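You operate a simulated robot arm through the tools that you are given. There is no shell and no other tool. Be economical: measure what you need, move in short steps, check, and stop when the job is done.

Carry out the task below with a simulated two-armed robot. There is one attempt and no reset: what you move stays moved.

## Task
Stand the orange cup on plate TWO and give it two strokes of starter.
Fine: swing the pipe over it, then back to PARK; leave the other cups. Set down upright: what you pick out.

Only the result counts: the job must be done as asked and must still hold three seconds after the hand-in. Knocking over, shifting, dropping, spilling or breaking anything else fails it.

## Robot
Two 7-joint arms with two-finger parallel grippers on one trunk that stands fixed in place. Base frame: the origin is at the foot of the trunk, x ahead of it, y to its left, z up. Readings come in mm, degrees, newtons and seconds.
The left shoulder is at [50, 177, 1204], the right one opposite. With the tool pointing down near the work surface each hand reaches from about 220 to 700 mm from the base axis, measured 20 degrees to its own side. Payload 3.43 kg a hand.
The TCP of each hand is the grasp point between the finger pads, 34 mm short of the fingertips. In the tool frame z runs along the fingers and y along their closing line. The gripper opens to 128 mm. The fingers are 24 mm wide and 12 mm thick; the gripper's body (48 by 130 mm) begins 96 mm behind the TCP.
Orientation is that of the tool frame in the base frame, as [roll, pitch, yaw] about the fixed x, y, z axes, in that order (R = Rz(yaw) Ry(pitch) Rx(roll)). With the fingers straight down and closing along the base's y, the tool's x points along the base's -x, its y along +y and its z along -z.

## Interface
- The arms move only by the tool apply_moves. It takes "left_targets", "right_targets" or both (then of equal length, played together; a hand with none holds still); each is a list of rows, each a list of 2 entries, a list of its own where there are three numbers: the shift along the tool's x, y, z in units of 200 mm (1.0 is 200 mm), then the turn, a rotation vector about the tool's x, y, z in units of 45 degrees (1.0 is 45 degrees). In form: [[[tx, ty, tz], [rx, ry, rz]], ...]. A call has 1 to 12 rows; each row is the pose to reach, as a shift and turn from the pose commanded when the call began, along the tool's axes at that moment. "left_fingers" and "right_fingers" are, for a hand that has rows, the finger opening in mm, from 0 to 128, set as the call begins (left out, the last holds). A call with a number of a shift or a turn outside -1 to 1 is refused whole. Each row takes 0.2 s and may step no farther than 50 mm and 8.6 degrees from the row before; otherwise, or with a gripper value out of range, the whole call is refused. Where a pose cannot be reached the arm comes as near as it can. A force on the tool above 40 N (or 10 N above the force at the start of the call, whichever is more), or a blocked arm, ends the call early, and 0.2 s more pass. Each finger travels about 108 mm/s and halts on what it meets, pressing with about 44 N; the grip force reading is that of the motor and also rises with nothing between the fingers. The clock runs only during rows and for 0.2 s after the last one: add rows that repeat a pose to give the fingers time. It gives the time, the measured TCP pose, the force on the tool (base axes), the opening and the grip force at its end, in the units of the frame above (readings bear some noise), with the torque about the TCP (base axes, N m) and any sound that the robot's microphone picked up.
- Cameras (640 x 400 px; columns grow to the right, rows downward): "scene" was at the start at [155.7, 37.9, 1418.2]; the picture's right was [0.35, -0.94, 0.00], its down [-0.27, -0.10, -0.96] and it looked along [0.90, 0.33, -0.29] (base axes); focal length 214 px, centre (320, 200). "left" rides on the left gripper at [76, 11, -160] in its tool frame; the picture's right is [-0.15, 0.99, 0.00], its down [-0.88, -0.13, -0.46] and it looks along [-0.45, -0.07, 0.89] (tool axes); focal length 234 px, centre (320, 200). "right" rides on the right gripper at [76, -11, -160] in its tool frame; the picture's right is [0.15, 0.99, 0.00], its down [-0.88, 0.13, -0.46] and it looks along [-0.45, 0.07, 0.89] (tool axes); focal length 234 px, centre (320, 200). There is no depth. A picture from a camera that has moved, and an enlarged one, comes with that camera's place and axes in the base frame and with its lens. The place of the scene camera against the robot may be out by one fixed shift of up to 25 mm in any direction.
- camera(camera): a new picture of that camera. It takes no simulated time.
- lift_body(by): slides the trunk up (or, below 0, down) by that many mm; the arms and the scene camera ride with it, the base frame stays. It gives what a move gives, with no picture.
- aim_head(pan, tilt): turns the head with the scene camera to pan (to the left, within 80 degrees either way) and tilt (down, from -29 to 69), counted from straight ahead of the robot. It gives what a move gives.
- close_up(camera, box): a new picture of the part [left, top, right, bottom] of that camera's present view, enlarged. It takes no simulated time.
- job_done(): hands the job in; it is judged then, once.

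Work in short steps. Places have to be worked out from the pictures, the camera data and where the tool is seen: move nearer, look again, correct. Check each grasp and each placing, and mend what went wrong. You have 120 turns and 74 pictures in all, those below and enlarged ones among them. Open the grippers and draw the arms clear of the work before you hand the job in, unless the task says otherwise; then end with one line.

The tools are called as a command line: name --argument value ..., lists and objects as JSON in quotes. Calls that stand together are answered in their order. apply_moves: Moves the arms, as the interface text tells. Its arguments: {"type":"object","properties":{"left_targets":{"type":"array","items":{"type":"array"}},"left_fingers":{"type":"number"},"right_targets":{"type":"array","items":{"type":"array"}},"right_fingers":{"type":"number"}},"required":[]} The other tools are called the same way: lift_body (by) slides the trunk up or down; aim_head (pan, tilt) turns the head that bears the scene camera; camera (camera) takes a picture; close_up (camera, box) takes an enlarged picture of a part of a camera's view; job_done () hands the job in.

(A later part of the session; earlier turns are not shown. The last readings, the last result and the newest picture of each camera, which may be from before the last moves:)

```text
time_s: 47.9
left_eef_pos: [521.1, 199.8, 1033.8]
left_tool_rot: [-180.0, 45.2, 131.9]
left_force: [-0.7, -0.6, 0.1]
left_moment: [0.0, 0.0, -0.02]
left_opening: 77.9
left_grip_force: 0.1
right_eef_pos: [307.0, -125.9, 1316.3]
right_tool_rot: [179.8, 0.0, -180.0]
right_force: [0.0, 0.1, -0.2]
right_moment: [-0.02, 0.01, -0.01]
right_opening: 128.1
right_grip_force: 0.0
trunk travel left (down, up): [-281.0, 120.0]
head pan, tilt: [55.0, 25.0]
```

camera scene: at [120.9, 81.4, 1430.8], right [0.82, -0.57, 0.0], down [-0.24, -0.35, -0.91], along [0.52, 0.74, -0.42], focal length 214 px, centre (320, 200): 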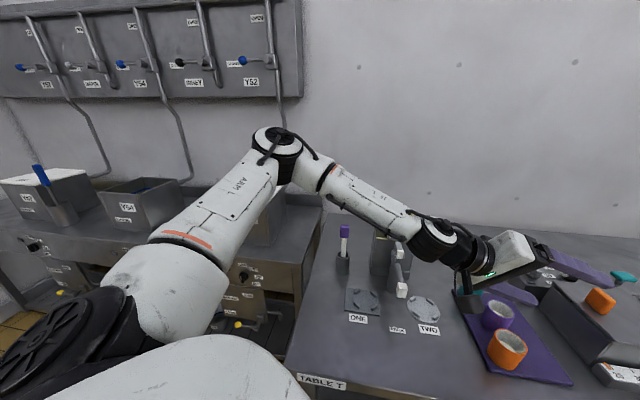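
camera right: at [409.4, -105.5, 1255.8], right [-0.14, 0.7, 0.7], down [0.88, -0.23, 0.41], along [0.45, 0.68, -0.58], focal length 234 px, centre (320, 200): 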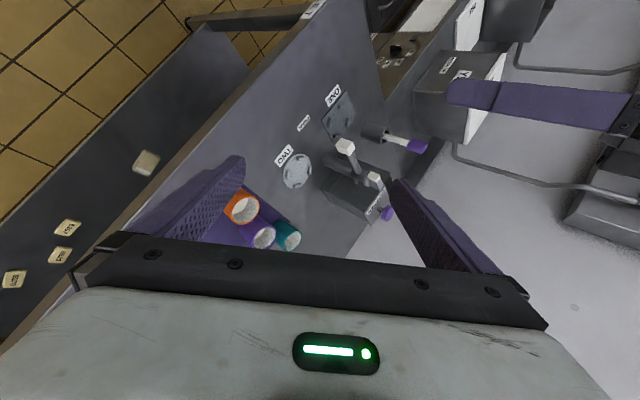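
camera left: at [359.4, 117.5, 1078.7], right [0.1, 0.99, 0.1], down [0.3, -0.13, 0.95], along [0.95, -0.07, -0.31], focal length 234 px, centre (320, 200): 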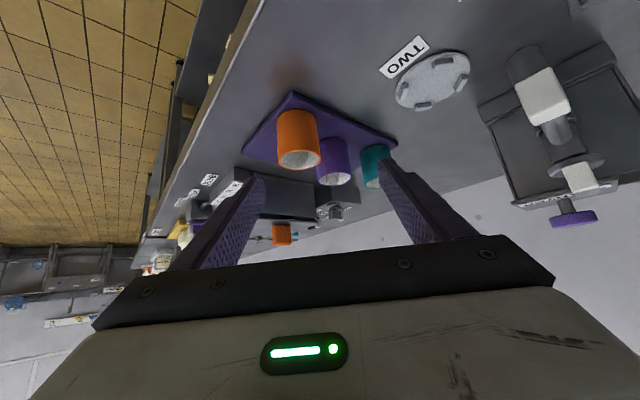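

Orientation is right. Now to the pre-grasp point ≈(570,134,1001), 100 mm short of the cup along the tool axis.

apply_moves --left_targets '[[[-0.085, -0.019, 0.2], [0, 0, 0]], [[-0.17, -0.038, 0.406], [0, 0, 0]], [[-0.17, -0.038, 0.406], [0, 0, 0]]]'

camera --camera "left"

```text
time_s: 48.7
left_eef_pos: [570.3, 131.1, 998.8]
left_tool_rot: [-180.0, 45.4, 131.9]
left_force: [0.1, 0.2, 0.8]
left_moment: [0.01, 0.03, 0.0]
left_opening: 78.1
left_grip_force: 0.1
right_eef_pos: [306.9, -127.5, 1314.8]
right_tool_rot: [179.7, 0.1, 180.0]
right_force: [-0.4, -0.3, -1.7]
right_moment: [0.03, -0.04, -0.02]
right_opening: 128.0
right_grip_force: 0.0
trunk travel left (down, up): [-281.0, 120.0]
head pan, tilt: [55.0, 25.0]
```

```text
46 pictures are left
camera left: at [467.7, 263.8, 1058.2], right [0.81, 0.58, 0.1], down [0.1, -0.31, 0.95], along [0.58, -0.75, -0.31], focal length 234 px, centre (320, 200)
```

left: 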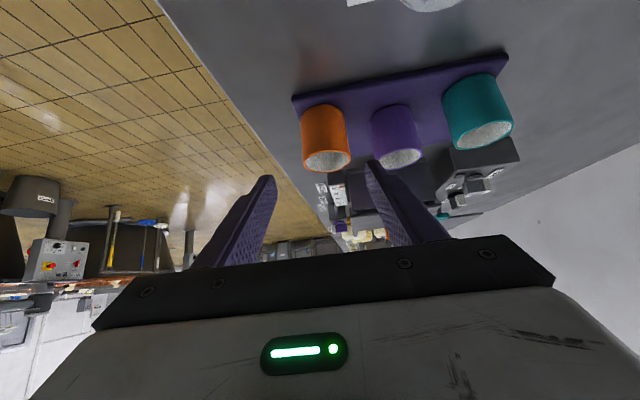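

Reached. I enlarge the cups for a precise measurement.

close_up --camera "left" --box '[280, 60, 440, 180]'

```text
3.33 times, centred on (360, 120) of left
camera zoom: at [467.7, 263.8, 1058.2], right [0.81, 0.58, 0.1], down [0.1, -0.31, 0.95], along [0.58, -0.75, -0.31], focal length 781 px, centre (187, 467)
```

zoom: 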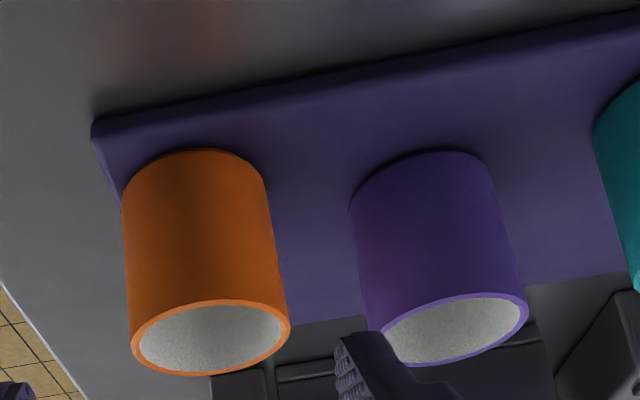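

The cup is at ≈(631,74), rim z≈931, base ≈870, diameter ≈56; purple ≈(700,123). I raise the hand 60, lower the trunk 60 to gain margin, and narrow the fingers to 72.

apply_moves --left_targets '[[[-0.107, 0.018, -0.105], [0, 0, 0]], [[-0.214, 0.035, -0.21], [0, 0, 0]], [[-0.214, 0.035, -0.21], [0, 0, 0]]]' --left_fingers 72

lift_body --by -60

close_up --camera "left" --box '[220, 40, 460, 240]'

```text
time_s: 49.5
left_eef_pos: [576.5, 136.7, 1057.9]
left_tool_rot: [-179.9, 45.2, 131.9]
left_force: [0.4, 1.0, -0.5]
left_moment: [-0.01, -0.02, 0.03]
left_opening: 72.0
left_grip_force: 0.0
right_eef_pos: [306.9, -126.2, 1315.5]
right_tool_rot: [179.8, 0.1, 179.8]
right_force: [0.7, 0.6, 0.2]
right_moment: [0.0, 0.0, 0.02]
right_opening: 128.0
right_grip_force: 0.2
trunk travel left (down, up): [-281.0, 120.0]
head pan, tilt: [55.0, 25.0]
```

```text
time_s: 50.5
left_eef_pos: [576.6, 136.6, 998.3]
left_tool_rot: [-180.0, 45.1, 131.9]
left_force: [-0.7, 0.2, -0.9]
left_moment: [0.0, 0.0, 0.03]
left_opening: 71.8
left_grip_force: 0.0
right_eef_pos: [307.1, -127.2, 1253.9]
right_tool_rot: [179.7, 0.1, 180.0]
right_force: [0.0, 0.8, -0.4]
right_moment: [-0.03, -0.03, -0.05]
right_opening: 128.0
right_grip_force: 0.0
trunk travel left (down, up): [-221.0, 180.0]
head pan, tilt: [55.0, 25.0]
```

```text
2.00 times, centred on (340, 140) of left
camera zoom: at [472.6, 268.4, 1057.0], right [0.81, 0.58, 0.1], down [0.1, -0.31, 0.95], along [0.58, -0.75, -0.31], focal length 468 px, centre (280, 320)
```

zoom: 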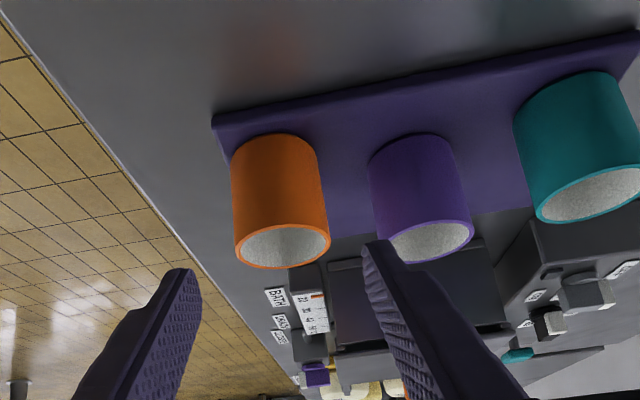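

The cup is centred at ≈(632,73). I advance along the tool axis 70 mm and check.

apply_moves --left_targets '[[[0, -0.006, 0.12], [0, 0, 0]], [[0, -0.006, 0.24], [0, 0, 0]], [[0, -0.006, 0.35], [0, 0, 0]], [[0, -0.006, 0.35], [0, 0, 0]]]'

camera --camera "left"

```text
time_s: 51.5
left_eef_pos: [609.6, 99.5, 948.0]
left_tool_rot: [180.0, 45.2, 131.9]
left_force: [0.6, 0.2, 0.2]
left_moment: [0.01, 0.01, 0.04]
left_opening: 71.8
left_grip_force: 0.0
right_eef_pos: [306.1, -127.9, 1255.1]
right_tool_rot: [179.7, 0.2, 179.9]
right_force: [0.3, -0.2, -0.2]
right_moment: [0.0, 0.0, -0.02]
right_opening: 127.9
right_grip_force: 0.2
trunk travel left (down, up): [-221.0, 180.0]
head pan, tilt: [55.0, 25.0]
```

```text
43 pictures are left
camera left: at [506.9, 230.6, 1006.9], right [0.81, 0.58, 0.1], down [0.1, -0.31, 0.95], along [0.58, -0.75, -0.31], focal length 234 px, centre (320, 200)
```

left: 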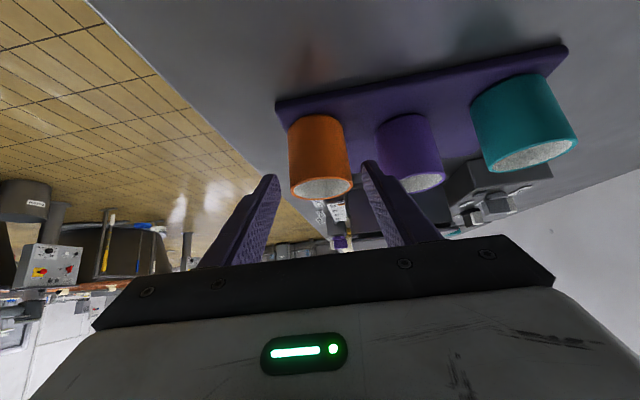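

Well centred between the fingers. Advance the last 48 mm.

apply_moves --left_targets '[[[0, -0.003, 0.08], [0, 0, 0]], [[0, -0.005, 0.16], [0, 0, 0]], [[0, -0.005, 0.243], [0, 0, 0]], [[0, -0.005, 0.243], [0, 0, 0]]]'

camera --camera "left"

```text
time_s: 52.5
left_eef_pos: [629.8, 74.8, 914.0]
left_tool_rot: [180.0, 45.2, 131.9]
left_force: [-0.3, -0.9, -0.6]
left_moment: [0.02, 0.01, -0.01]
left_opening: 72.0
left_grip_force: 0.1
right_eef_pos: [307.3, -127.6, 1253.9]
right_tool_rot: [179.7, 0.1, 179.9]
right_force: [-0.2, -1.1, -1.0]
right_moment: [-0.05, 0.02, -0.02]
right_opening: 127.9
right_grip_force: 0.1
trunk travel left (down, up): [-221.0, 180.0]
head pan, tilt: [55.0, 25.0]
```

```text
42 pictures are left
camera left: at [525.9, 206.3, 973.5], right [0.81, 0.58, 0.1], down [0.1, -0.31, 0.95], along [0.58, -0.75, -0.31], focal length 234 px, centre (320, 200)
```

left: 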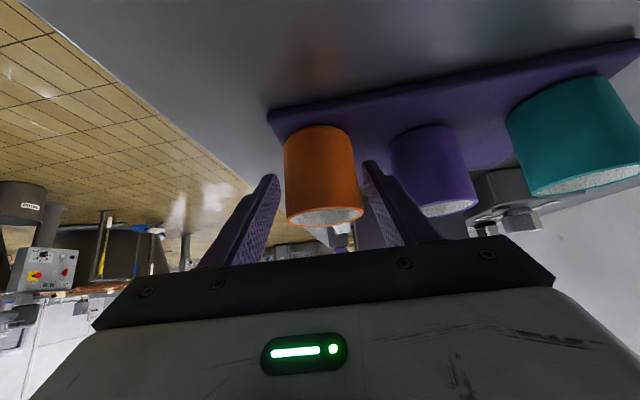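

The fingers straddle the cup with the TCP on its axis. Close the fingers.

apply_moves --left_targets '[[[0, 0, 0], [0, 0, 0]], [[0, 0, 0], [0, 0, 0]], [[0, 0, 0], [0, 0, 0]], [[0, 0, 0], [0, 0, 0]]]' --left_fingers 45

```text
time_s: 53.5
left_eef_pos: [629.4, 74.4, 915.0]
left_tool_rot: [179.9, 45.2, 131.9]
left_force: [0.1, 0.3, 1.1]
left_moment: [-0.02, 0.03, 0.04]
left_opening: 54.4
left_grip_force: 44.4
right_eef_pos: [306.7, -126.9, 1255.6]
right_tool_rot: [179.7, 0.1, 179.8]
right_force: [-1.1, -0.7, -0.1]
right_moment: [-0.01, 0.02, 0.0]
right_opening: 128.0
right_grip_force: 0.0
trunk travel left (down, up): [-221.0, 180.0]
head pan, tilt: [55.0, 25.0]
```

Grip holds, but placing on TWO in any tilted azimuth would put the gripper body into the parked nozzle. Since I haven't lifted it, I release, back out, and first swing the pipe toward ONE to free the space.

apply_moves --left_targets '[[[0, 0, 0], [0, 0, 0]], [[0, 0, 0], [0, 0, 0]], [[0, 0, -0.1], [0, 0, 0]], [[0, 0, -0.25], [0, 0, 0]], [[0, 0, -0.45], [0, 0, 0]], [[0, 0, -0.65], [0, 0, 0]], [[0, 0, -0.85], [0, 0, 0]], [[0, 0, -0.85], [0, 0, 0]]]' --left_fingers 72

camera --camera "left"

```text
time_s: 55.3
left_eef_pos: [548.8, 162.5, 1035.5]
left_tool_rot: [-179.9, 45.1, 131.8]
left_force: [0.4, -0.4, 0.3]
left_moment: [0.0, -0.03, 0.01]
left_opening: 72.0
left_grip_force: 0.1
right_eef_pos: [306.4, -126.7, 1253.9]
right_tool_rot: [179.7, 0.1, 179.9]
right_force: [-0.1, -0.5, 0.6]
right_moment: [0.02, -0.01, 0.0]
right_opening: 128.1
right_grip_force: 0.1
trunk travel left (down, up): [-221.0, 180.0]
head pan, tilt: [55.0, 25.0]
```

```text
41 pictures are left
camera left: at [445.7, 293.3, 1094.0], right [0.81, 0.58, 0.1], down [0.1, -0.31, 0.95], along [0.58, -0.75, -0.31], focal length 234 px, centre (320, 200)
```

left: 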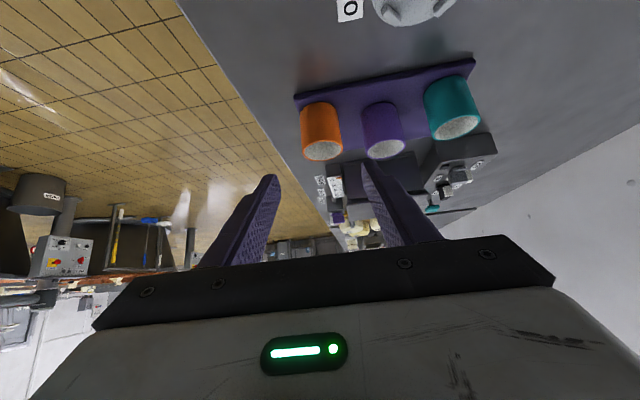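

The cup stands untouched. I retreat to (460,190,1110) and straighten the hand to look at the pump before pushing the pipe.

apply_moves --left_targets '[[[0, -0.04, -0.1], [0, 0.16, 0]], [[0, -0.08, -0.2], [0, 0.33, 0]], [[0.01, -0.12, -0.3], [0, 0.5, 0]], [[0.02, -0.16, -0.4], [0, 0.66, 0]], [[0.025, -0.2, -0.5], [0, 0.83, 0]], [[0.025, -0.235, -0.557], [0, 1.0, 0]], [[0.025, -0.235, -0.557], [0, 1.0, 0]]]' --left_fingers 0

apply_moves --left_targets '[[[0, 0, 0], [0, 0, -0.18]], [[0, 0, 0], [0, 0, -0.36]], [[0, 0, 0], [0, 0, -0.54]], [[0, 0, 0], [0, 0, -0.72]], [[0, 0, 0], [0, 0, -0.9]], [[0, 0, 0], [0, 0, -1.0]], [[0, 0, 0], [0, 0, -1.0]]]'

camera --camera "left"

```text
time_s: 56.9
left_eef_pos: [453.9, 197.6, 1105.9]
left_tool_rot: [179.9, 0.2, 132.0]
left_force: [-0.8, -0.2, 0.0]
left_moment: [-0.01, 0.01, -0.01]
left_opening: 0.0
left_grip_force: 32.8
left hand out of reach, approached as far as the arm can: row 6, 7
right_eef_pos: [306.3, -127.4, 1255.7]
right_tool_rot: [179.6, 0.0, 179.9]
right_force: [0.8, 0.3, -0.7]
right_moment: [-0.01, 0.0, -0.02]
right_opening: 128.1
right_grip_force: 0.2
trunk travel left (down, up): [-221.0, 180.0]
head pan, tilt: [55.0, 25.0]
```

```text
time_s: 58.5
left_eef_pos: [454.4, 197.5, 1106.8]
left_tool_rot: [-179.8, 0.1, 177.0]
left_force: [0.2, -0.3, 0.2]
left_moment: [-0.02, 0.04, -0.03]
left_opening: 0.0
left_grip_force: 33.2
right_eef_pos: [307.4, -126.5, 1255.0]
right_tool_rot: [179.7, 0.1, 180.0]
right_force: [0.5, 0.8, -1.1]
right_moment: [-0.02, 0.0, 0.01]
right_opening: 128.2
right_grip_force: 0.1
trunk travel left (down, up): [-221.0, 180.0]
head pan, tilt: [55.0, 25.0]
```

```text
40 pictures are left
camera left: at [378.6, 213.9, 1265.3], right [0.2, 0.98, 0.0], down [0.87, -0.18, 0.46], along [0.45, -0.09, -0.89], focal length 234 px, centre (320, 200)
```

left: 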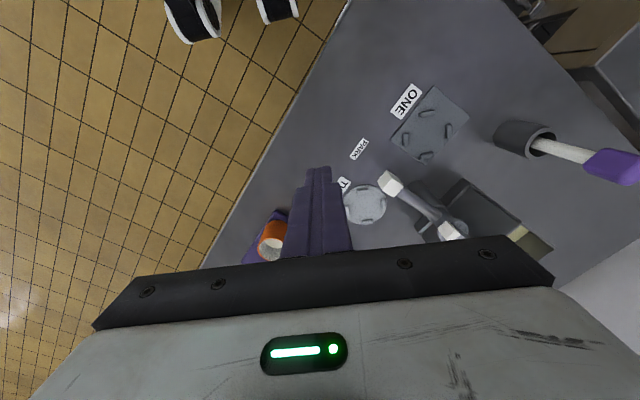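

I raise the trunk 80 for better reach, then move above a spot right of the nozzle at ≈(545,247), tips still above the block.

lift_body --by 80

apply_moves --left_targets '[[[-0.15, 0.09, 0.1], [0, 0, 0]], [[-0.3, 0.18, 0.25], [0, 0, 0]], [[-0.44, 0.27, 0.4], [0, 0, 0]], [[-0.44, 0.27, 0.58], [0, 0, 0]], [[-0.44, 0.27, 0.735], [0, 0, 0]], [[-0.44, 0.27, 0.735], [0, 0, 0]]]'

camera --camera "left"

```text
time_s: 59.7
left_eef_pos: [453.8, 198.9, 1185.9]
left_tool_rot: [-179.8, 0.1, 176.8]
left_force: [0.4, -0.1, 0.2]
left_moment: [-0.01, -0.03, 0.01]
left_opening: 0.0
left_grip_force: 33.0
right_eef_pos: [307.4, -126.2, 1334.8]
right_tool_rot: [179.7, 0.1, 179.9]
right_force: [0.5, 0.2, -0.2]
right_moment: [-0.03, 0.03, -0.03]
right_opening: 127.9
right_grip_force: 0.1
trunk travel left (down, up): [-301.0, 100.0]
head pan, tilt: [55.0, 25.0]
```

```text
time_s: 61.1
left_eef_pos: [546.1, 251.0, 1039.0]
left_tool_rot: [-179.8, 0.2, 176.9]
left_force: [-0.8, 0.0, 0.4]
left_moment: [0.0, -0.02, -0.02]
left_opening: 0.0
left_grip_force: 33.0
left hand out of reach, approached as far as the arm can: row 3
right_eef_pos: [308.0, -125.9, 1334.8]
right_tool_rot: [179.7, 0.1, 179.9]
right_force: [-0.1, 0.3, 0.9]
right_moment: [-0.01, 0.05, -0.02]
right_opening: 127.7
right_grip_force: 0.0
trunk travel left (down, up): [-301.0, 100.0]
head pan, tilt: [55.0, 25.0]
```

```text
39 pictures are left
camera left: at [470.2, 265.2, 1198.5], right [0.2, 0.98, 0.0], down [0.87, -0.18, 0.46], along [0.45, -0.09, -0.89], focal length 234 px, centre (320, 200)
```

left: 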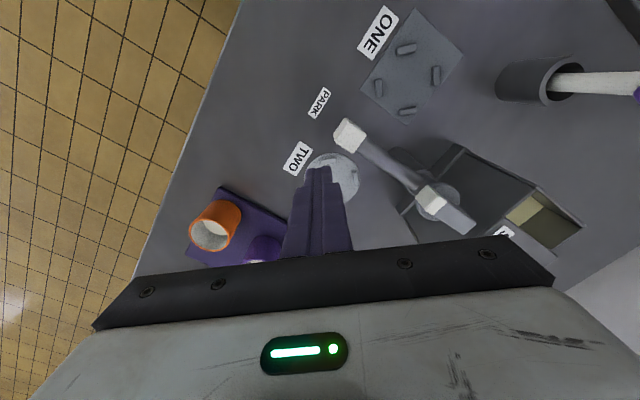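

Nozzle ≈(520,283), pivot ≈(586,356), lever tip ≈(568,335,1035). I lower the tips beside the block and push along the arc toward ONE.

apply_moves --left_targets '[[[0, 0, 0.09], [0, 0, 0]], [[0, 0, 0.165], [0, 0, 0]], [[0.055, 0.092, 0.165], [0, 0, 0]], [[0.09, 0.113, 0.165], [0, 0, 0]], [[0.127, 0.133, 0.165], [0, 0, 0]], [[0.162, 0.167, 0.165], [0, 0, 0]], [[0.196, 0.2, 0.165], [0, 0, 0]], [[0.223, 0.233, 0.165], [0, 0, 0]], [[0.25, 0.267, 0.165], [0, 0, 0]], [[0.265, 0.293, 0.165], [0, 0, 0]], [[0.278, 0.32, 0.165], [0, 0, 0]], [[0.295, 0.36, 0.165], [0, 0, 0]]]'

camera --camera "left"

```text
time_s: 63.7
left_eef_pos: [491.0, 322.0, 1005.5]
left_tool_rot: [-179.7, 0.0, 176.8]
left_force: [-0.3, 0.4, -0.4]
left_moment: [-0.02, 0.0, 0.0]
left_opening: 0.0
left_grip_force: 33.1
right_eef_pos: [307.0, -126.9, 1334.6]
right_tool_rot: [179.7, 0.1, 179.8]
right_force: [0.5, 0.5, 0.0]
right_moment: [0.03, -0.01, -0.01]
right_opening: 128.2
right_grip_force: 0.1
trunk travel left (down, up): [-301.0, 100.0]
head pan, tilt: [55.0, 25.0]
```

```text
38 pictures are left
camera left: at [415.3, 337.7, 1165.2], right [0.2, 0.98, 0.0], down [0.87, -0.18, 0.46], along [0.45, -0.09, -0.89], focal length 234 px, centre (320, 200)
```

left: 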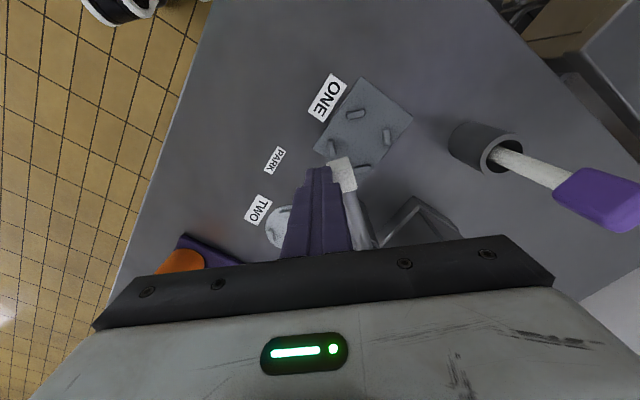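

The pipe swung freely; its tip is now ≈(490,343). I back away, rise, open, and tilt the hand again.

apply_moves --left_targets '[[[0, -0.12, 0], [0, 0, 0]], [[0, -0.2, -0.15], [0, 0, 0]], [[0, -0.3, -0.3], [0, -0.16, 0]], [[0, -0.4, -0.45], [0, -0.32, 0]], [[-0.04, -0.5, -0.55], [0, -0.48, 0]], [[-0.08, -0.61, -0.625], [0, -0.64, 0]], [[-0.08, -0.61, -0.625], [0, -0.82, 0]], [[-0.08, -0.61, -0.625], [0, -1.0, 0]], [[-0.08, -0.61, -0.625], [0, -1.0, 0]]]' --left_fingers 0

apply_moves --left_targets '[[[0, 0, 0], [0.11, 0, 0.11]], [[0, 0, 0], [0.22, 0, 0.22]], [[0, 0, 0], [0.33, 0, 0.33]], [[0, 0, 0], [0.44, 0, 0.44]], [[0, 0, 0], [0.55, 0, 0.55]], [[0, 0, 0], [0.64, 0, 0.64]], [[0, 0, 0], [0.71, 0, 0.71]], [[0, 0, 0], [0.71, 0, 0.71]]]' --left_fingers 72

lift_body --by -80

```text
time_s: 65.7
left_eef_pos: [499.3, 200.1, 1132.1]
left_tool_rot: [-179.7, 45.1, 177.1]
left_force: [-0.1, 0.5, -0.5]
left_moment: [0.0, 0.01, -0.03]
left_opening: 0.0
left_grip_force: 33.2
right_eef_pos: [307.4, -126.1, 1335.7]
right_tool_rot: [179.7, 0.1, 179.9]
right_force: [0.4, 0.4, -0.3]
right_moment: [0.0, 0.04, -0.02]
right_opening: 128.0
right_grip_force: 0.0
trunk travel left (down, up): [-301.0, 100.0]
head pan, tilt: [55.0, 25.0]
```

```text
time_s: 67.5
left_eef_pos: [500.3, 200.0, 1131.9]
left_tool_rot: [-179.9, 45.2, 131.7]
left_force: [-0.7, 0.9, -0.1]
left_moment: [-0.01, 0.0, -0.02]
left_opening: 71.8
left_grip_force: 0.1
right_eef_pos: [306.8, -127.4, 1335.4]
right_tool_rot: [179.7, 0.1, 179.9]
right_force: [0.4, 0.0, -0.2]
right_moment: [-0.01, 0.01, -0.03]
right_opening: 127.8
right_grip_force: 0.1
trunk travel left (down, up): [-301.0, 100.0]
head pan, tilt: [55.0, 25.0]
```

```text
time_s: 68.7
left_eef_pos: [500.0, 200.8, 1051.2]
left_tool_rot: [-179.9, 45.1, 131.7]
left_force: [-0.3, -0.5, -1.1]
left_moment: [0.02, -0.01, -0.03]
left_opening: 71.7
left_grip_force: 0.1
right_eef_pos: [308.2, -127.6, 1255.6]
right_tool_rot: [179.7, 0.1, 179.9]
right_force: [0.0, -0.6, -0.2]
right_moment: [0.0, 0.02, 0.0]
right_opening: 127.9
right_grip_force: 0.0
trunk travel left (down, up): [-221.0, 180.0]
head pan, tilt: [55.0, 25.0]
```

Go to the pre-grasp point and check.

apply_moves --left_targets '[[[-0.05, 0.025, 0.18], [0, 0, 0]], [[-0.1, 0.05, 0.36], [0, 0, 0]], [[-0.16, 0.073, 0.537], [0, 0, 0]], [[-0.16, 0.073, 0.537], [0, 0, 0]]]'

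close_up --camera "left" --box '[220, 40, 460, 240]'

```text
time_s: 69.7
left_eef_pos: [578.9, 136.7, 998.5]
left_tool_rot: [180.0, 45.3, 131.7]
left_force: [0.0, -0.2, -0.1]
left_moment: [-0.02, -0.01, 0.02]
left_opening: 72.0
left_grip_force: 0.0
right_eef_pos: [306.3, -127.8, 1255.7]
right_tool_rot: [179.7, 0.0, 180.0]
right_force: [-0.6, 0.2, 0.0]
right_moment: [0.01, 0.02, 0.04]
right_opening: 127.9
right_grip_force: 0.0
trunk travel left (down, up): [-221.0, 180.0]
head pan, tilt: [55.0, 25.0]
```

```text
2.00 times, centred on (340, 140) of left
camera zoom: at [475.3, 268.0, 1056.4], right [0.81, 0.58, 0.1], down [0.1, -0.31, 0.95], along [0.58, -0.75, -0.31], focal length 468 px, centre (280, 320)
```

zoom: 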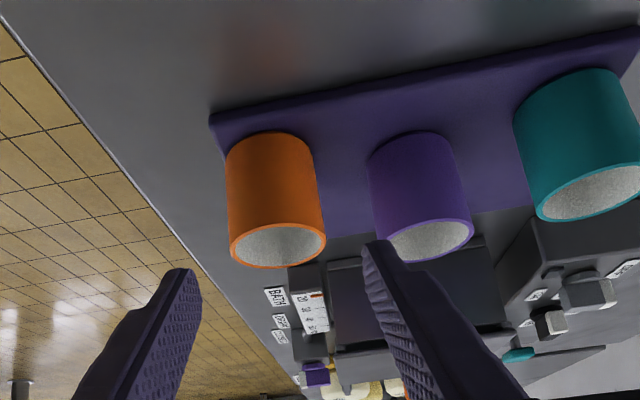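

Same place as before. Advance fully and grip.

apply_moves --left_targets '[[[0.003, -0.014, 0.15], [0, 0, 0]], [[0.007, -0.014, 0.3], [0, 0, 0]], [[0.01, -0.014, 0.45], [0, 0, 0]], [[0.014, -0.014, 0.53], [0, 0, 0]], [[0.014, -0.014, 0.584], [0, 0, 0]], [[0.014, -0.014, 0.584], [0, 0, 0]]]'

apply_moves --left_targets '[[[0, 0, 0], [0, 0, 0]], [[0, 0, 0], [0, 0, 0]], [[0, 0, 0], [0, 0, 0]], [[0, 0, 0], [0, 0, 0]]]' --left_fingers 45

camera --camera "left"

```text
time_s: 71.0
left_eef_pos: [629.1, 73.4, 914.3]
left_tool_rot: [-180.0, 45.2, 131.6]
left_force: [-0.4, -0.2, -0.8]
left_moment: [0.0, -0.02, 0.04]
left_opening: 71.9
left_grip_force: 0.0
right_eef_pos: [307.2, -126.7, 1254.8]
right_tool_rot: [179.6, 0.1, 179.9]
right_force: [-0.4, 0.1, 0.9]
right_moment: [0.02, -0.02, 0.03]
right_opening: 127.9
right_grip_force: 0.4
trunk travel left (down, up): [-221.0, 180.0]
head pan, tilt: [55.0, 25.0]
```

```text
time_s: 72.0
left_eef_pos: [627.3, 74.8, 913.5]
left_tool_rot: [180.0, 45.2, 131.8]
left_force: [0.8, -0.3, 0.1]
left_moment: [-0.02, 0.01, -0.01]
left_opening: 54.6
left_grip_force: 44.2
right_eef_pos: [306.3, -127.3, 1256.1]
right_tool_rot: [179.7, 0.1, 179.9]
right_force: [-0.7, -0.5, -0.8]
right_moment: [0.0, 0.07, 0.0]
right_opening: 128.0
right_grip_force: 0.1
trunk travel left (down, up): [-221.0, 180.0]
head pan, tilt: [55.0, 25.0]
```

```text
36 pictures are left
camera left: at [525.3, 205.8, 973.3], right [0.81, 0.58, 0.1], down [0.1, -0.31, 0.95], along [0.58, -0.75, -0.31], focal length 234 px, centre (320, 200)
```

left: 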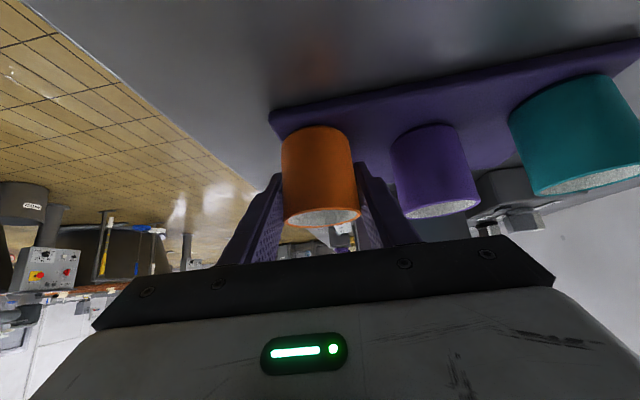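

Gripped at 54.6 mm. Lift straight up 80 mm, then pull back toward the robot.

apply_moves --left_targets '[[[-0.05, 0, -0.05], [0, 0, 0]], [[-0.11, 0, -0.11], [0, 0, 0]], [[-0.2, 0, -0.2], [0, 0, 0]], [[-0.284, 0, -0.282], [0, 0, 0]], [[-0.284, -0.05, -0.4], [0, 0, 0]], [[-0.284, -0.1, -0.55], [0, 0, 0]], [[-0.284, -0.1, -0.55], [0, 0, 0]]]'

camera --camera "left"

```text
time_s: 73.7
left_eef_pos: [587.7, 87.4, 1031.1]
left_tool_rot: [180.0, 45.2, 131.8]
left_force: [0.2, 0.1, -0.9]
left_moment: [0.01, 0.0, -0.01]
left_opening: 54.3
left_grip_force: 44.1
right_eef_pos: [307.6, -127.6, 1255.8]
right_tool_rot: [179.7, 0.1, 179.9]
right_force: [-0.5, 0.1, 0.5]
right_moment: [0.02, -0.01, -0.02]
right_opening: 127.9
right_grip_force: 0.0
trunk travel left (down, up): [-221.0, 180.0]
head pan, tilt: [55.0, 25.0]
```

```text
35 pictures are left
camera left: at [485.8, 219.4, 1089.7], right [0.81, 0.58, 0.1], down [0.1, -0.31, 0.95], along [0.58, -0.75, -0.31], focal length 234 px, centre (320, 200)
```

left: 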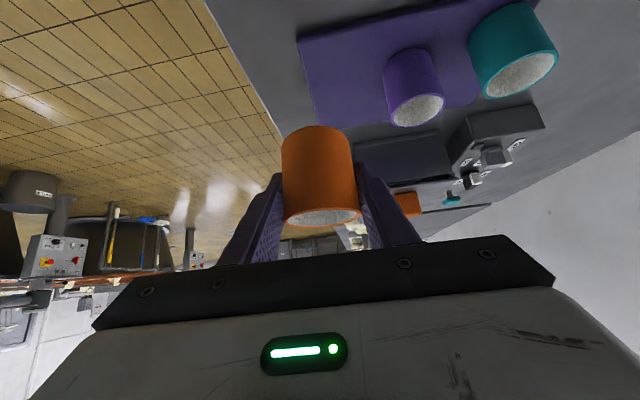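

Held and upright. Rotate about the vertical by +60° (azimuth ≈ +12°) in place, then shift toward the plate's front.

apply_moves --left_targets '[[[0.04, 0.014, -0.04], [-0.118, 0, -0.1175]], [[0.08, 0.03, -0.08], [-0.236, 0, -0.235]], [[0.12, 0.04, -0.12], [-0.354, 0, -0.3525]], [[0.16, 0.055, -0.16], [-0.472, 0, -0.47]], [[0.2, 0.065, -0.2], [-0.59, 0, -0.5875]], [[0.24, 0.08, -0.24], [-0.71, 0, -0.705]], [[0.28, 0.09, -0.28], [-0.827, 0, -0.8225]], [[0.32, 0.1, -0.32], [-0.945, 0, -0.94]], [[0.354, 0.114, -0.356], [-0.945, 0, -0.94]], [[0.354, 0.114, -0.356], [-0.945, 0, -0.94]]]'

camera --camera "left"

```text
time_s: 75.8
left_eef_pos: [539.6, 178.2, 1033.1]
left_tool_rot: [-179.9, 45.2, -168.2]
left_force: [0.3, 0.4, -0.7]
left_moment: [0.02, 0.02, 0.02]
left_opening: 54.6
left_grip_force: 44.0
right_eef_pos: [307.2, -127.2, 1255.2]
right_tool_rot: [179.8, 0.1, 179.9]
right_force: [0.5, 0.7, 0.7]
right_moment: [-0.02, 0.0, -0.02]
right_opening: 127.9
right_grip_force: 0.0
trunk travel left (down, up): [-221.0, 180.0]
head pan, tilt: [55.0, 25.0]
```

```text
34 pictures are left
camera left: at [373.4, 156.0, 1091.1], right [-0.1, 0.99, 0.1], down [0.32, -0.07, 0.95], along [0.94, 0.13, -0.31], focal length 234 px, centre (320, 200)
```

left: 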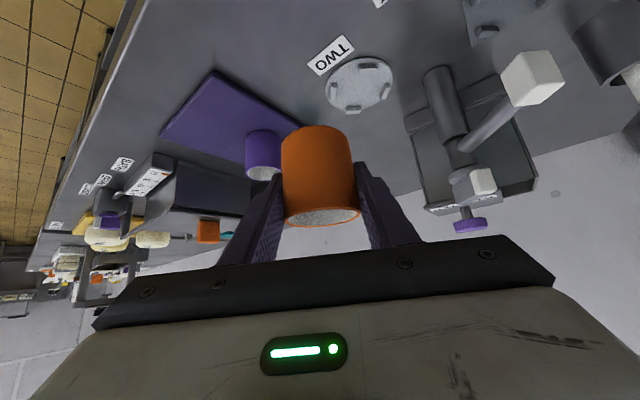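

Clear view of plate TWO; I zoom to locate it precisely.

close_up --camera "left" --box '[280, 20, 560, 240]'

```text
1.82 times, centred on (420, 130) of left
camera zoom: at [373.4, 156.0, 1091.1], right [-0.1, 0.99, 0.1], down [0.32, -0.07, 0.95], along [0.94, 0.13, -0.31], focal length 426 px, centre (138, 327)
```

zoom: 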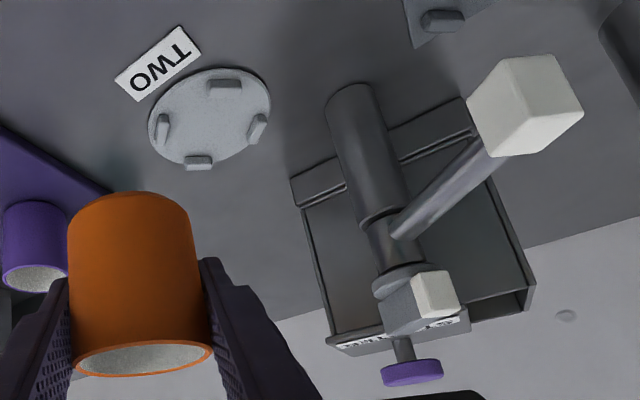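

Plate TWO centre ≈(609,254,861). I move the cup above it with its base ≈905 and check from the head camera too.

apply_moves --left_targets '[[[0.0, 0.08, 0.12], [0, 0, 0]], [[0.0, 0.16, 0.26], [0, 0, 0]], [[0.0, 0.24, 0.42], [0, 0, 0]], [[0.007, 0.301, 0.55], [0, 0, 0]], [[0.007, 0.301, 0.596], [0, 0, 0]], [[0.007, 0.301, 0.596], [0, 0, 0]]]'

aim_head --pan 20 --tilt 40

camera --camera "left"

close_up --camera "scene" --box '[240, 120, 400, 240]'

```text
time_s: 77.2
left_eef_pos: [609.4, 256.7, 946.2]
left_tool_rot: [-179.9, 45.1, -168.2]
left_force: [-0.1, -0.2, -1.2]
left_moment: [0.01, -0.02, 0.0]
left_opening: 54.3
left_grip_force: 43.9
right_eef_pos: [307.9, -126.6, 1255.7]
right_tool_rot: [179.7, 0.2, 179.9]
right_force: [0.3, -0.3, -0.7]
right_moment: [0.01, 0.0, 0.01]
right_opening: 128.0
right_grip_force: 0.0
trunk travel left (down, up): [-221.0, 180.0]
head pan, tilt: [55.0, 25.0]
```

```text
time_s: 78.3
left_eef_pos: [609.6, 256.9, 945.6]
left_tool_rot: [-179.9, 45.2, -168.3]
left_force: [0.2, 0.2, -1.2]
left_moment: [-0.02, 0.04, 0.03]
left_opening: 54.7
left_grip_force: 43.9
right_eef_pos: [306.8, -127.2, 1254.8]
right_tool_rot: [179.7, 0.1, 179.9]
right_force: [-0.3, 0.5, 0.8]
right_moment: [0.02, 0.0, -0.02]
right_opening: 127.9
right_grip_force: 0.0
trunk travel left (down, up): [-221.0, 180.0]
head pan, tilt: [20.0, 40.0]
```

```text
32 pictures are left
camera left: at [443.1, 233.3, 1004.6], right [-0.1, 0.99, 0.1], down [0.32, -0.07, 0.95], along [0.94, 0.13, -0.31], focal length 234 px, centre (320, 200)
```

left: 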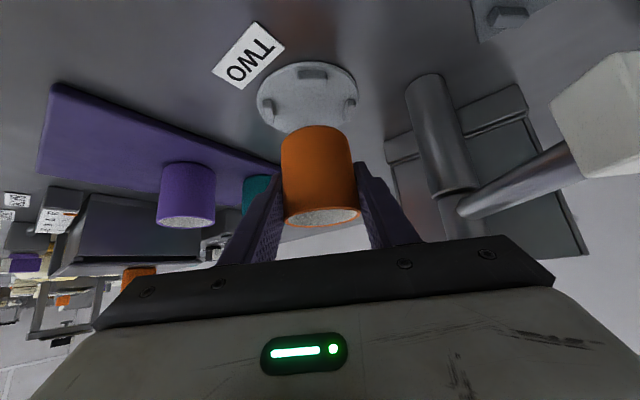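

```text
3.33 times, centred on (320, 180) of scene
camera zoom: at [148.0, 34.9, 1227.5], right [0.34, -0.94, 0.0], down [-0.6, -0.22, -0.77], along [0.72, 0.26, -0.64], focal length 715 px, centre (320, 267)
```

zoom: 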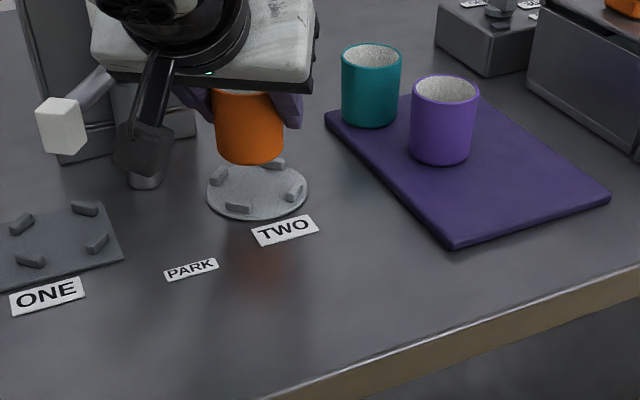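

Both views say shift about 3 mm to −y. Correct and descend to TCP z≈909.

apply_moves --left_targets '[[[0, -0.016, 0], [0, 0, 0]], [[0.04, -0.016, 0.042], [0, 0, 0]], [[0.08, -0.016, 0.082], [0, 0, 0]], [[0.11, -0.016, 0.112], [0, 0, 0]], [[0.13, -0.016, 0.132], [0, 0, 0]], [[0.13, -0.016, 0.132], [0, 0, 0]]]'

camera --camera "left"

close_up --camera "scene" --box '[270, 130, 350, 190]'

```text
time_s: 79.7
left_eef_pos: [610.2, 253.3, 910.0]
left_tool_rot: [-179.8, 45.1, -168.1]
left_force: [0.4, 0.4, -0.1]
left_moment: [0.0, -0.01, 0.05]
left_opening: 54.5
left_grip_force: 44.6
right_eef_pos: [307.3, -127.0, 1255.6]
right_tool_rot: [179.7, 0.1, 179.9]
right_force: [-0.3, -0.8, 0.0]
right_moment: [0.0, 0.01, 0.01]
right_opening: 128.2
right_grip_force: 0.1
trunk travel left (down, up): [-221.0, 180.0]
head pan, tilt: [20.0, 40.0]
```

```text
30 pictures are left
camera left: at [443.8, 229.0, 968.6], right [-0.1, 0.99, 0.1], down [0.32, -0.07, 0.95], along [0.94, 0.13, -0.31], focal length 234 px, centre (320, 200)
```

left: 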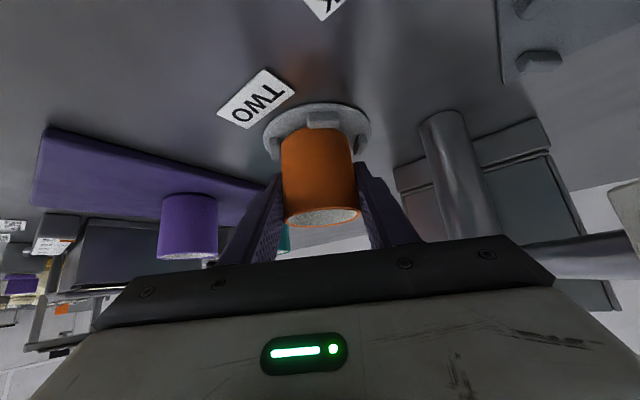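

```text
6.67 times, centred on (310, 160) of scene
camera zoom: at [148.1, 34.8, 1227.4], right [0.34, -0.94, 0.0], down [-0.6, -0.22, -0.77], along [0.72, 0.26, -0.64], focal length 1430 px, centre (387, 467)
```

zoom: 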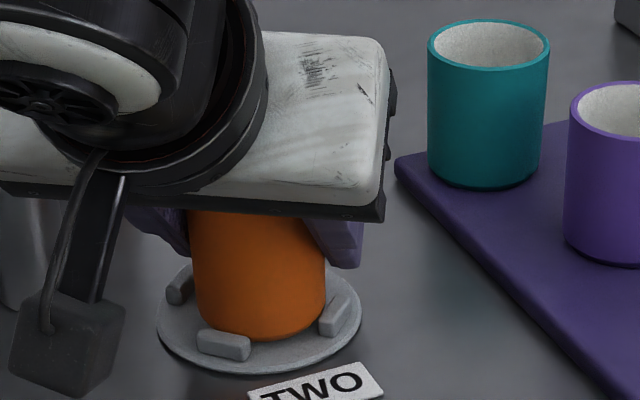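

Well aligned, a few mm above the plate. Descend in small steps and watch the force.

apply_moves --left_targets '[[[0.007, 0, 0.007], [0, 0, 0]], [[0.014, 0, 0.014], [0, 0, 0]], [[0.014, 0, 0.014], [0, 0, 0]]]'

```text
time_s: 80.5
left_eef_pos: [608.6, 251.4, 906.3]
left_tool_rot: [-179.9, 45.3, -168.3]
left_force: [0.4, 0.4, 0.5]
left_moment: [0.0, -0.08, -0.01]
left_opening: 54.3
left_grip_force: 44.3
right_eef_pos: [306.4, -126.9, 1255.3]
right_tool_rot: [179.8, 0.1, 179.9]
right_force: [0.5, -0.8, 0.5]
right_moment: [-0.01, -0.02, 0.02]
right_opening: 127.8
right_grip_force: 0.0
trunk travel left (down, up): [-221.0, 180.0]
head pan, tilt: [20.0, 40.0]
```

No contact yet; 3 mm more.

apply_moves --left_targets '[[[0.006, 0.004, 0.006], [0, 0, 0]], [[0.012, 0.005, 0.012], [0, 0, 0]], [[0.012, 0.005, 0.012], [0, 0, 0]]]'

close_up --camera "scene" --box '[270, 130, 350, 190]'

```text
time_s: 81.3
left_eef_pos: [609.8, 252.1, 906.8]
left_tool_rot: [-179.7, 45.6, -168.2]
left_force: [-1.2, 0.7, 17.5]
left_moment: [0.01, 0.21, -0.04]
left_opening: 54.7
left_grip_force: 43.6
right_eef_pos: [304.9, -129.1, 1256.2]
right_tool_rot: [179.7, 0.2, 179.9]
right_force: [0.6, 0.6, -0.3]
right_moment: [-0.02, 0.02, 0.0]
right_opening: 128.0
right_grip_force: 0.1
trunk travel left (down, up): [-221.0, 180.0]
head pan, tilt: [20.0, 40.0]
```

```text
6.67 times, centred on (310, 160) of scene
camera zoom: at [146.2, 34.2, 1228.0], right [0.34, -0.94, 0.0], down [-0.6, -0.22, -0.77], along [0.72, 0.26, -0.64], focal length 1430 px, centre (387, 467)
```

zoom: 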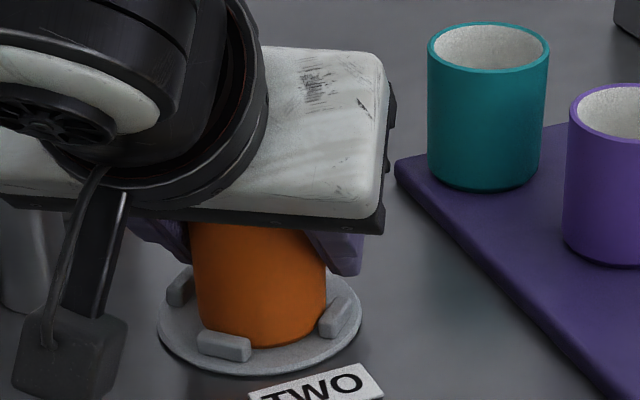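

Contact (17 N) with the cup base behind the lugs, i.e. seated. Relax 2 mm, open the fingers and back out along the tool axis.

apply_moves --left_targets '[[[-0.008, 0, -0.008], [0, 0, 0]], [[-0.008, 0, -0.008], [0, 0, 0]], [[-0.008, 0, -0.008], [0, 0, 0]]]' --left_fingers 72

apply_moves --left_targets '[[[0, 0, -0.07], [0, 0, 0]], [[0, 0, -0.18], [0, 0, 0]], [[0, 0, -0.35], [0, 0, 0]], [[0, 0, -0.55], [0, 0, 0]], [[0, 0, -0.7], [0, 0, 0]], [[0, 0, -0.7], [0, 0, 0]]]'

camera --camera "left"

close_up --camera "scene" --box '[230, 100, 390, 220]'

```text
time_s: 82.1
left_eef_pos: [608.2, 248.4, 905.5]
left_tool_rot: [-179.6, 45.0, -168.4]
left_force: [5.7, -16.3, 3.1]
left_moment: [-0.38, -0.18, -0.34]
left_opening: 62.5
left_grip_force: 0.0
right_eef_pos: [306.6, -128.6, 1256.3]
right_tool_rot: [179.6, 0.1, 179.9]
right_force: [-0.3, -0.2, 0.8]
right_moment: [-0.01, -0.02, -0.01]
right_opening: 128.0
right_grip_force: 0.1
trunk travel left (down, up): [-221.0, 180.0]
head pan, tilt: [20.0, 40.0]
```

```text
time_s: 83.5
left_eef_pos: [510.6, 231.7, 1002.9]
left_tool_rot: [-179.8, 45.1, -168.3]
left_force: [-0.5, -1.3, -0.2]
left_moment: [-0.02, 0.02, 0.01]
left_opening: 72.0
left_grip_force: 0.0
right_eef_pos: [308.7, -125.7, 1255.3]
right_tool_rot: [179.7, 0.1, 179.9]
right_force: [-0.1, -0.1, -0.1]
right_moment: [0.01, 0.03, -0.06]
right_opening: 128.1
right_grip_force: 0.0
trunk travel left (down, up): [-221.0, 180.0]
head pan, tilt: [20.0, 40.0]
```

```text
27 pictures are left
camera left: at [344.5, 208.9, 1062.5], right [-0.1, 0.99, 0.1], down [0.32, -0.07, 0.95], along [0.94, 0.13, -0.31], focal length 234 px, centre (320, 200)
```

left: 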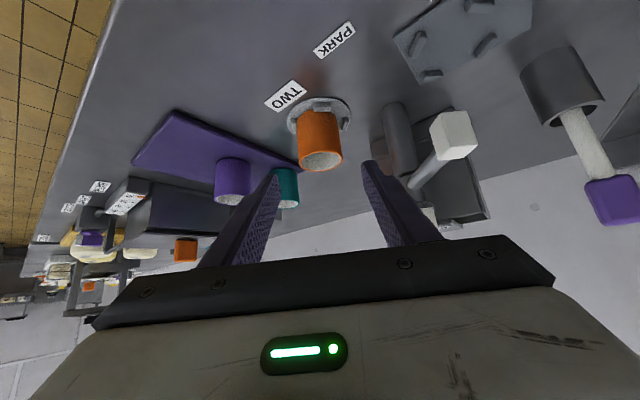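

```text
3.33 times, centred on (310, 160) of scene
camera zoom: at [148.0, 34.8, 1227.4], right [0.34, -0.94, 0.0], down [-0.6, -0.22, -0.77], along [0.72, 0.26, -0.64], focal length 715 px, centre (353, 333)
```

zoom: 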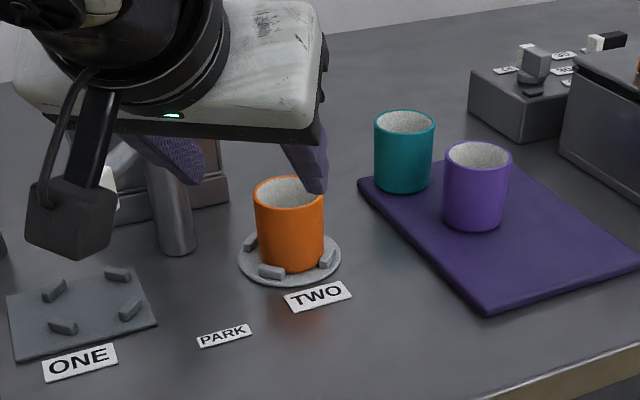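

The cup seems seated upright. I enlarge to make sure of the seat and locate nozzle and lever.

close_up --camera "left" --box '[260, 80, 380, 190]'

```text
3.64 times, centred on (320, 135) of left
camera zoom: at [344.5, 208.9, 1062.5], right [-0.1, 0.99, 0.1], down [0.32, -0.07, 0.95], along [0.94, 0.13, -0.31], focal length 852 px, centre (320, 436)
```

zoom: 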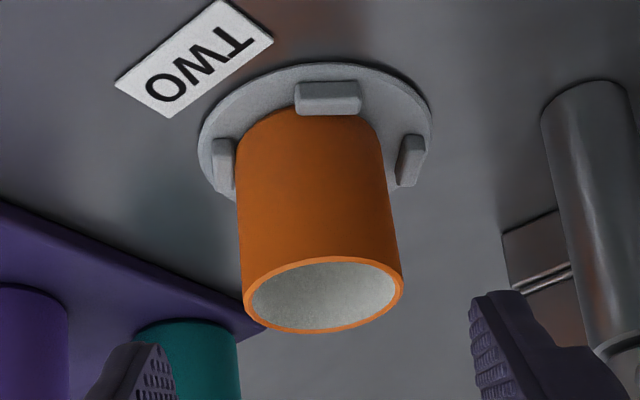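

The cup stands between the lugs, rim ≈(607,250,926). Next: close fingers, reduce the tilt to 25°, and go over to the far (left) side of the nozzle at ≈(475,388).

apply_moves --left_targets '[[[-0.18, 0, -0.176], [0, 0, 0]], [[-0.355, 0, -0.3525], [0, 0.15, 0]], [[-0.35, 0.2, -0.355], [0, 0.3, 0]], [[-0.35, 0.4, -0.36], [0, 0.444, 0]], [[-0.345, 0.6, -0.36], [0, 0.444, 0]], [[-0.344, 0.8, -0.363], [0, 0.444, 0]], [[-0.344, 0.8, -0.363], [0, 0.444, 0]]]' --left_fingers 0

camera --camera "left"

```text
refused: row 1 steps farther than a row can; nothing moved
```

```text
24 pictures are left
camera left: at [344.5, 208.9, 1062.5], right [-0.1, 0.99, 0.1], down [0.32, -0.07, 0.95], along [0.94, 0.13, -0.31], focal length 234 px, centre (320, 200)
```

left: 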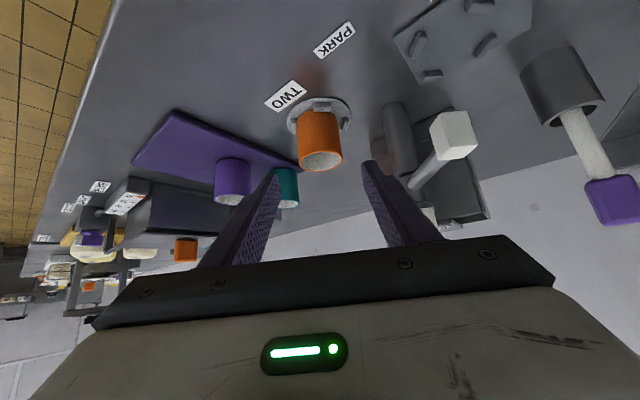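

Row 1 was slightly too long; I split it.

apply_moves --left_targets '[[[-0.12, 0, -0.12], [0, 0, 0]], [[-0.24, 0, -0.24], [0, 0.15, 0]], [[-0.35, 0, -0.355], [0, 0.3, 0]], [[-0.35, 0.2, -0.36], [0, 0.444, 0]], [[-0.345, 0.4, -0.36], [0, 0.444, 0]], [[-0.345, 0.6, -0.36], [0, 0.444, 0]], [[-0.344, 0.8, -0.363], [0, 0.444, 0]], [[-0.344, 0.8, -0.363], [0, 0.444, 0]]]' --left_fingers 0

camera --camera "left"

```text
time_s: 85.3
left_eef_pos: [476.4, 389.3, 1102.7]
left_tool_rot: [-180.0, 25.1, -168.3]
left_force: [-0.3, -0.1, 0.2]
left_moment: [0.02, -0.03, 0.01]
left_opening: 0.2
left_grip_force: 32.7
right_eef_pos: [306.5, -127.2, 1254.6]
right_tool_rot: [179.6, 0.1, 179.9]
right_force: [0.5, -0.2, -0.3]
right_moment: [-0.03, 0.01, -0.01]
right_opening: 128.1
right_grip_force: 0.0
trunk travel left (down, up): [-221.0, 180.0]
head pan, tilt: [20.0, 40.0]
```

```text
23 pictures are left
camera left: at [340.1, 373.6, 1214.4], right [-0.07, 1.0, 0.06], down [0.62, -0.01, 0.79], along [0.78, 0.09, -0.61], focal length 234 px, centre (320, 200)
```

left: 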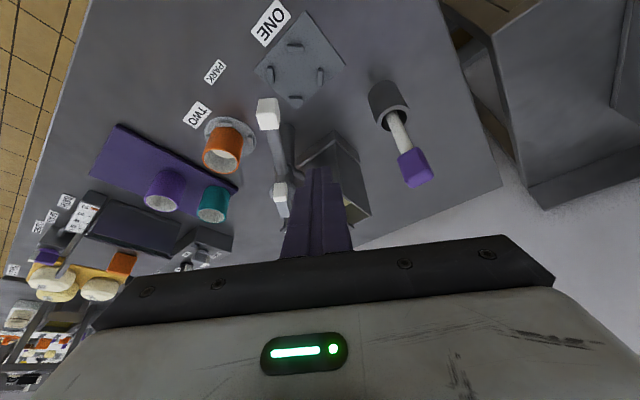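

Nozzle at ≈(488,340), r≈99 from the pivot; lever turns along with the pipe. I descend left of the nozzle.

apply_moves --left_targets '[[[0.05, -0.03, 0.11], [0, 0, 0]], [[0.11, -0.03, 0.22], [0, 0, 0]], [[0.17, -0.03, 0.33], [0, 0, 0]], [[0.215, -0.03, 0.442], [0, 0, 0]], [[0.215, -0.03, 0.442], [0, 0, 0]]]'

camera --camera "left"

```text
time_s: 86.5
left_eef_pos: [477.9, 382.5, 1003.0]
left_tool_rot: [-179.9, 25.2, -168.3]
left_force: [-0.3, 0.1, 1.4]
left_moment: [0.0, 0.03, -0.02]
left_opening: 0.3
left_grip_force: 33.0
right_eef_pos: [308.0, -126.9, 1255.2]
right_tool_rot: [179.7, 0.1, 179.9]
right_force: [-0.4, -0.5, -0.1]
right_moment: [-0.01, 0.02, 0.01]
right_opening: 127.9
right_grip_force: 0.1
trunk travel left (down, up): [-221.0, 180.0]
head pan, tilt: [20.0, 40.0]
```

```text
22 pictures are left
camera left: at [341.6, 366.2, 1116.2], right [-0.07, 1.0, 0.06], down [0.62, 0.0, 0.79], along [0.78, 0.09, -0.61], focal length 234 px, centre (320, 200)
```

left: 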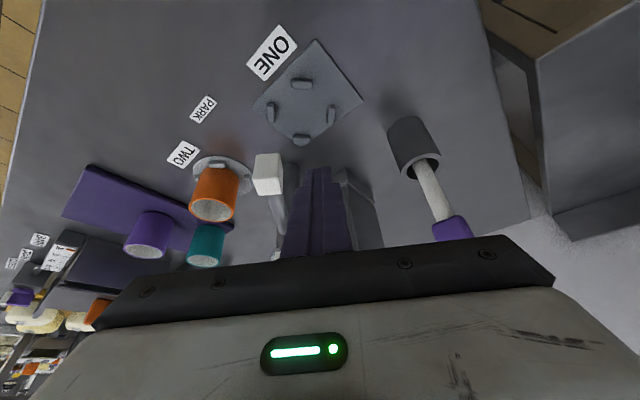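

In position left of the block. Push along the arc to ~255° (nozzle ≈270°), then check.

apply_moves --left_targets '[[[0.04, -0.097, -0.018], [0, 0, 0]], [[0.055, -0.181, -0.026], [0, 0, 0]], [[0.058, -0.268, -0.027], [0, 0, 0]], [[0.046, -0.353, -0.022], [0, 0, 0]], [[0.022, -0.435, -0.01], [0, 0, 0]], [[-0.015, -0.511, 0.007], [0, 0, 0]], [[-0.063, -0.579, 0.03], [0, 0, 0]], [[-0.122, -0.636, 0.057], [0, 0, 0]], [[-0.188, -0.681, 0.088], [0, 0, 0]], [[-0.188, -0.681, 0.088], [0, 0, 0]]]'

camera --camera "left"

```text
time_s: 88.7
left_eef_pos: [544.1, 258.6, 1005.6]
left_tool_rot: [-179.9, 25.2, -168.2]
left_force: [-0.3, 0.1, 3.6]
left_moment: [-0.03, -0.05, 0.0]
left_opening: 0.0
left_grip_force: 33.4
right_eef_pos: [307.6, -127.0, 1254.9]
right_tool_rot: [179.7, 0.0, 180.0]
right_force: [0.9, 0.4, 0.3]
right_moment: [-0.03, -0.01, -0.02]
right_opening: 127.7
right_grip_force: 0.1
trunk travel left (down, up): [-221.0, 180.0]
head pan, tilt: [20.0, 40.0]
```

```text
21 pictures are left
camera left: at [408.5, 240.8, 1117.6], right [-0.07, 1.0, 0.06], down [0.62, 0.0, 0.79], along [0.78, 0.09, -0.61], focal length 234 px, centre (320, 200)
```

left: 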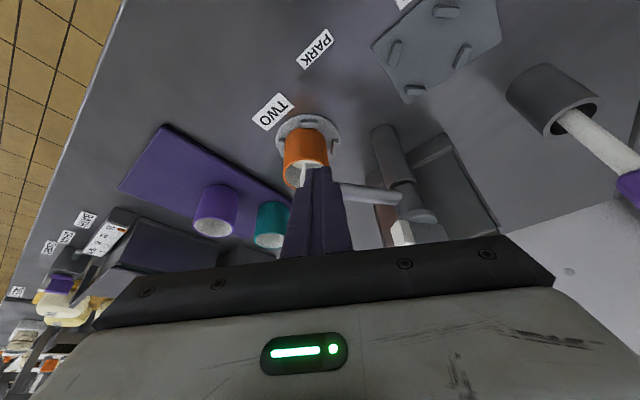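

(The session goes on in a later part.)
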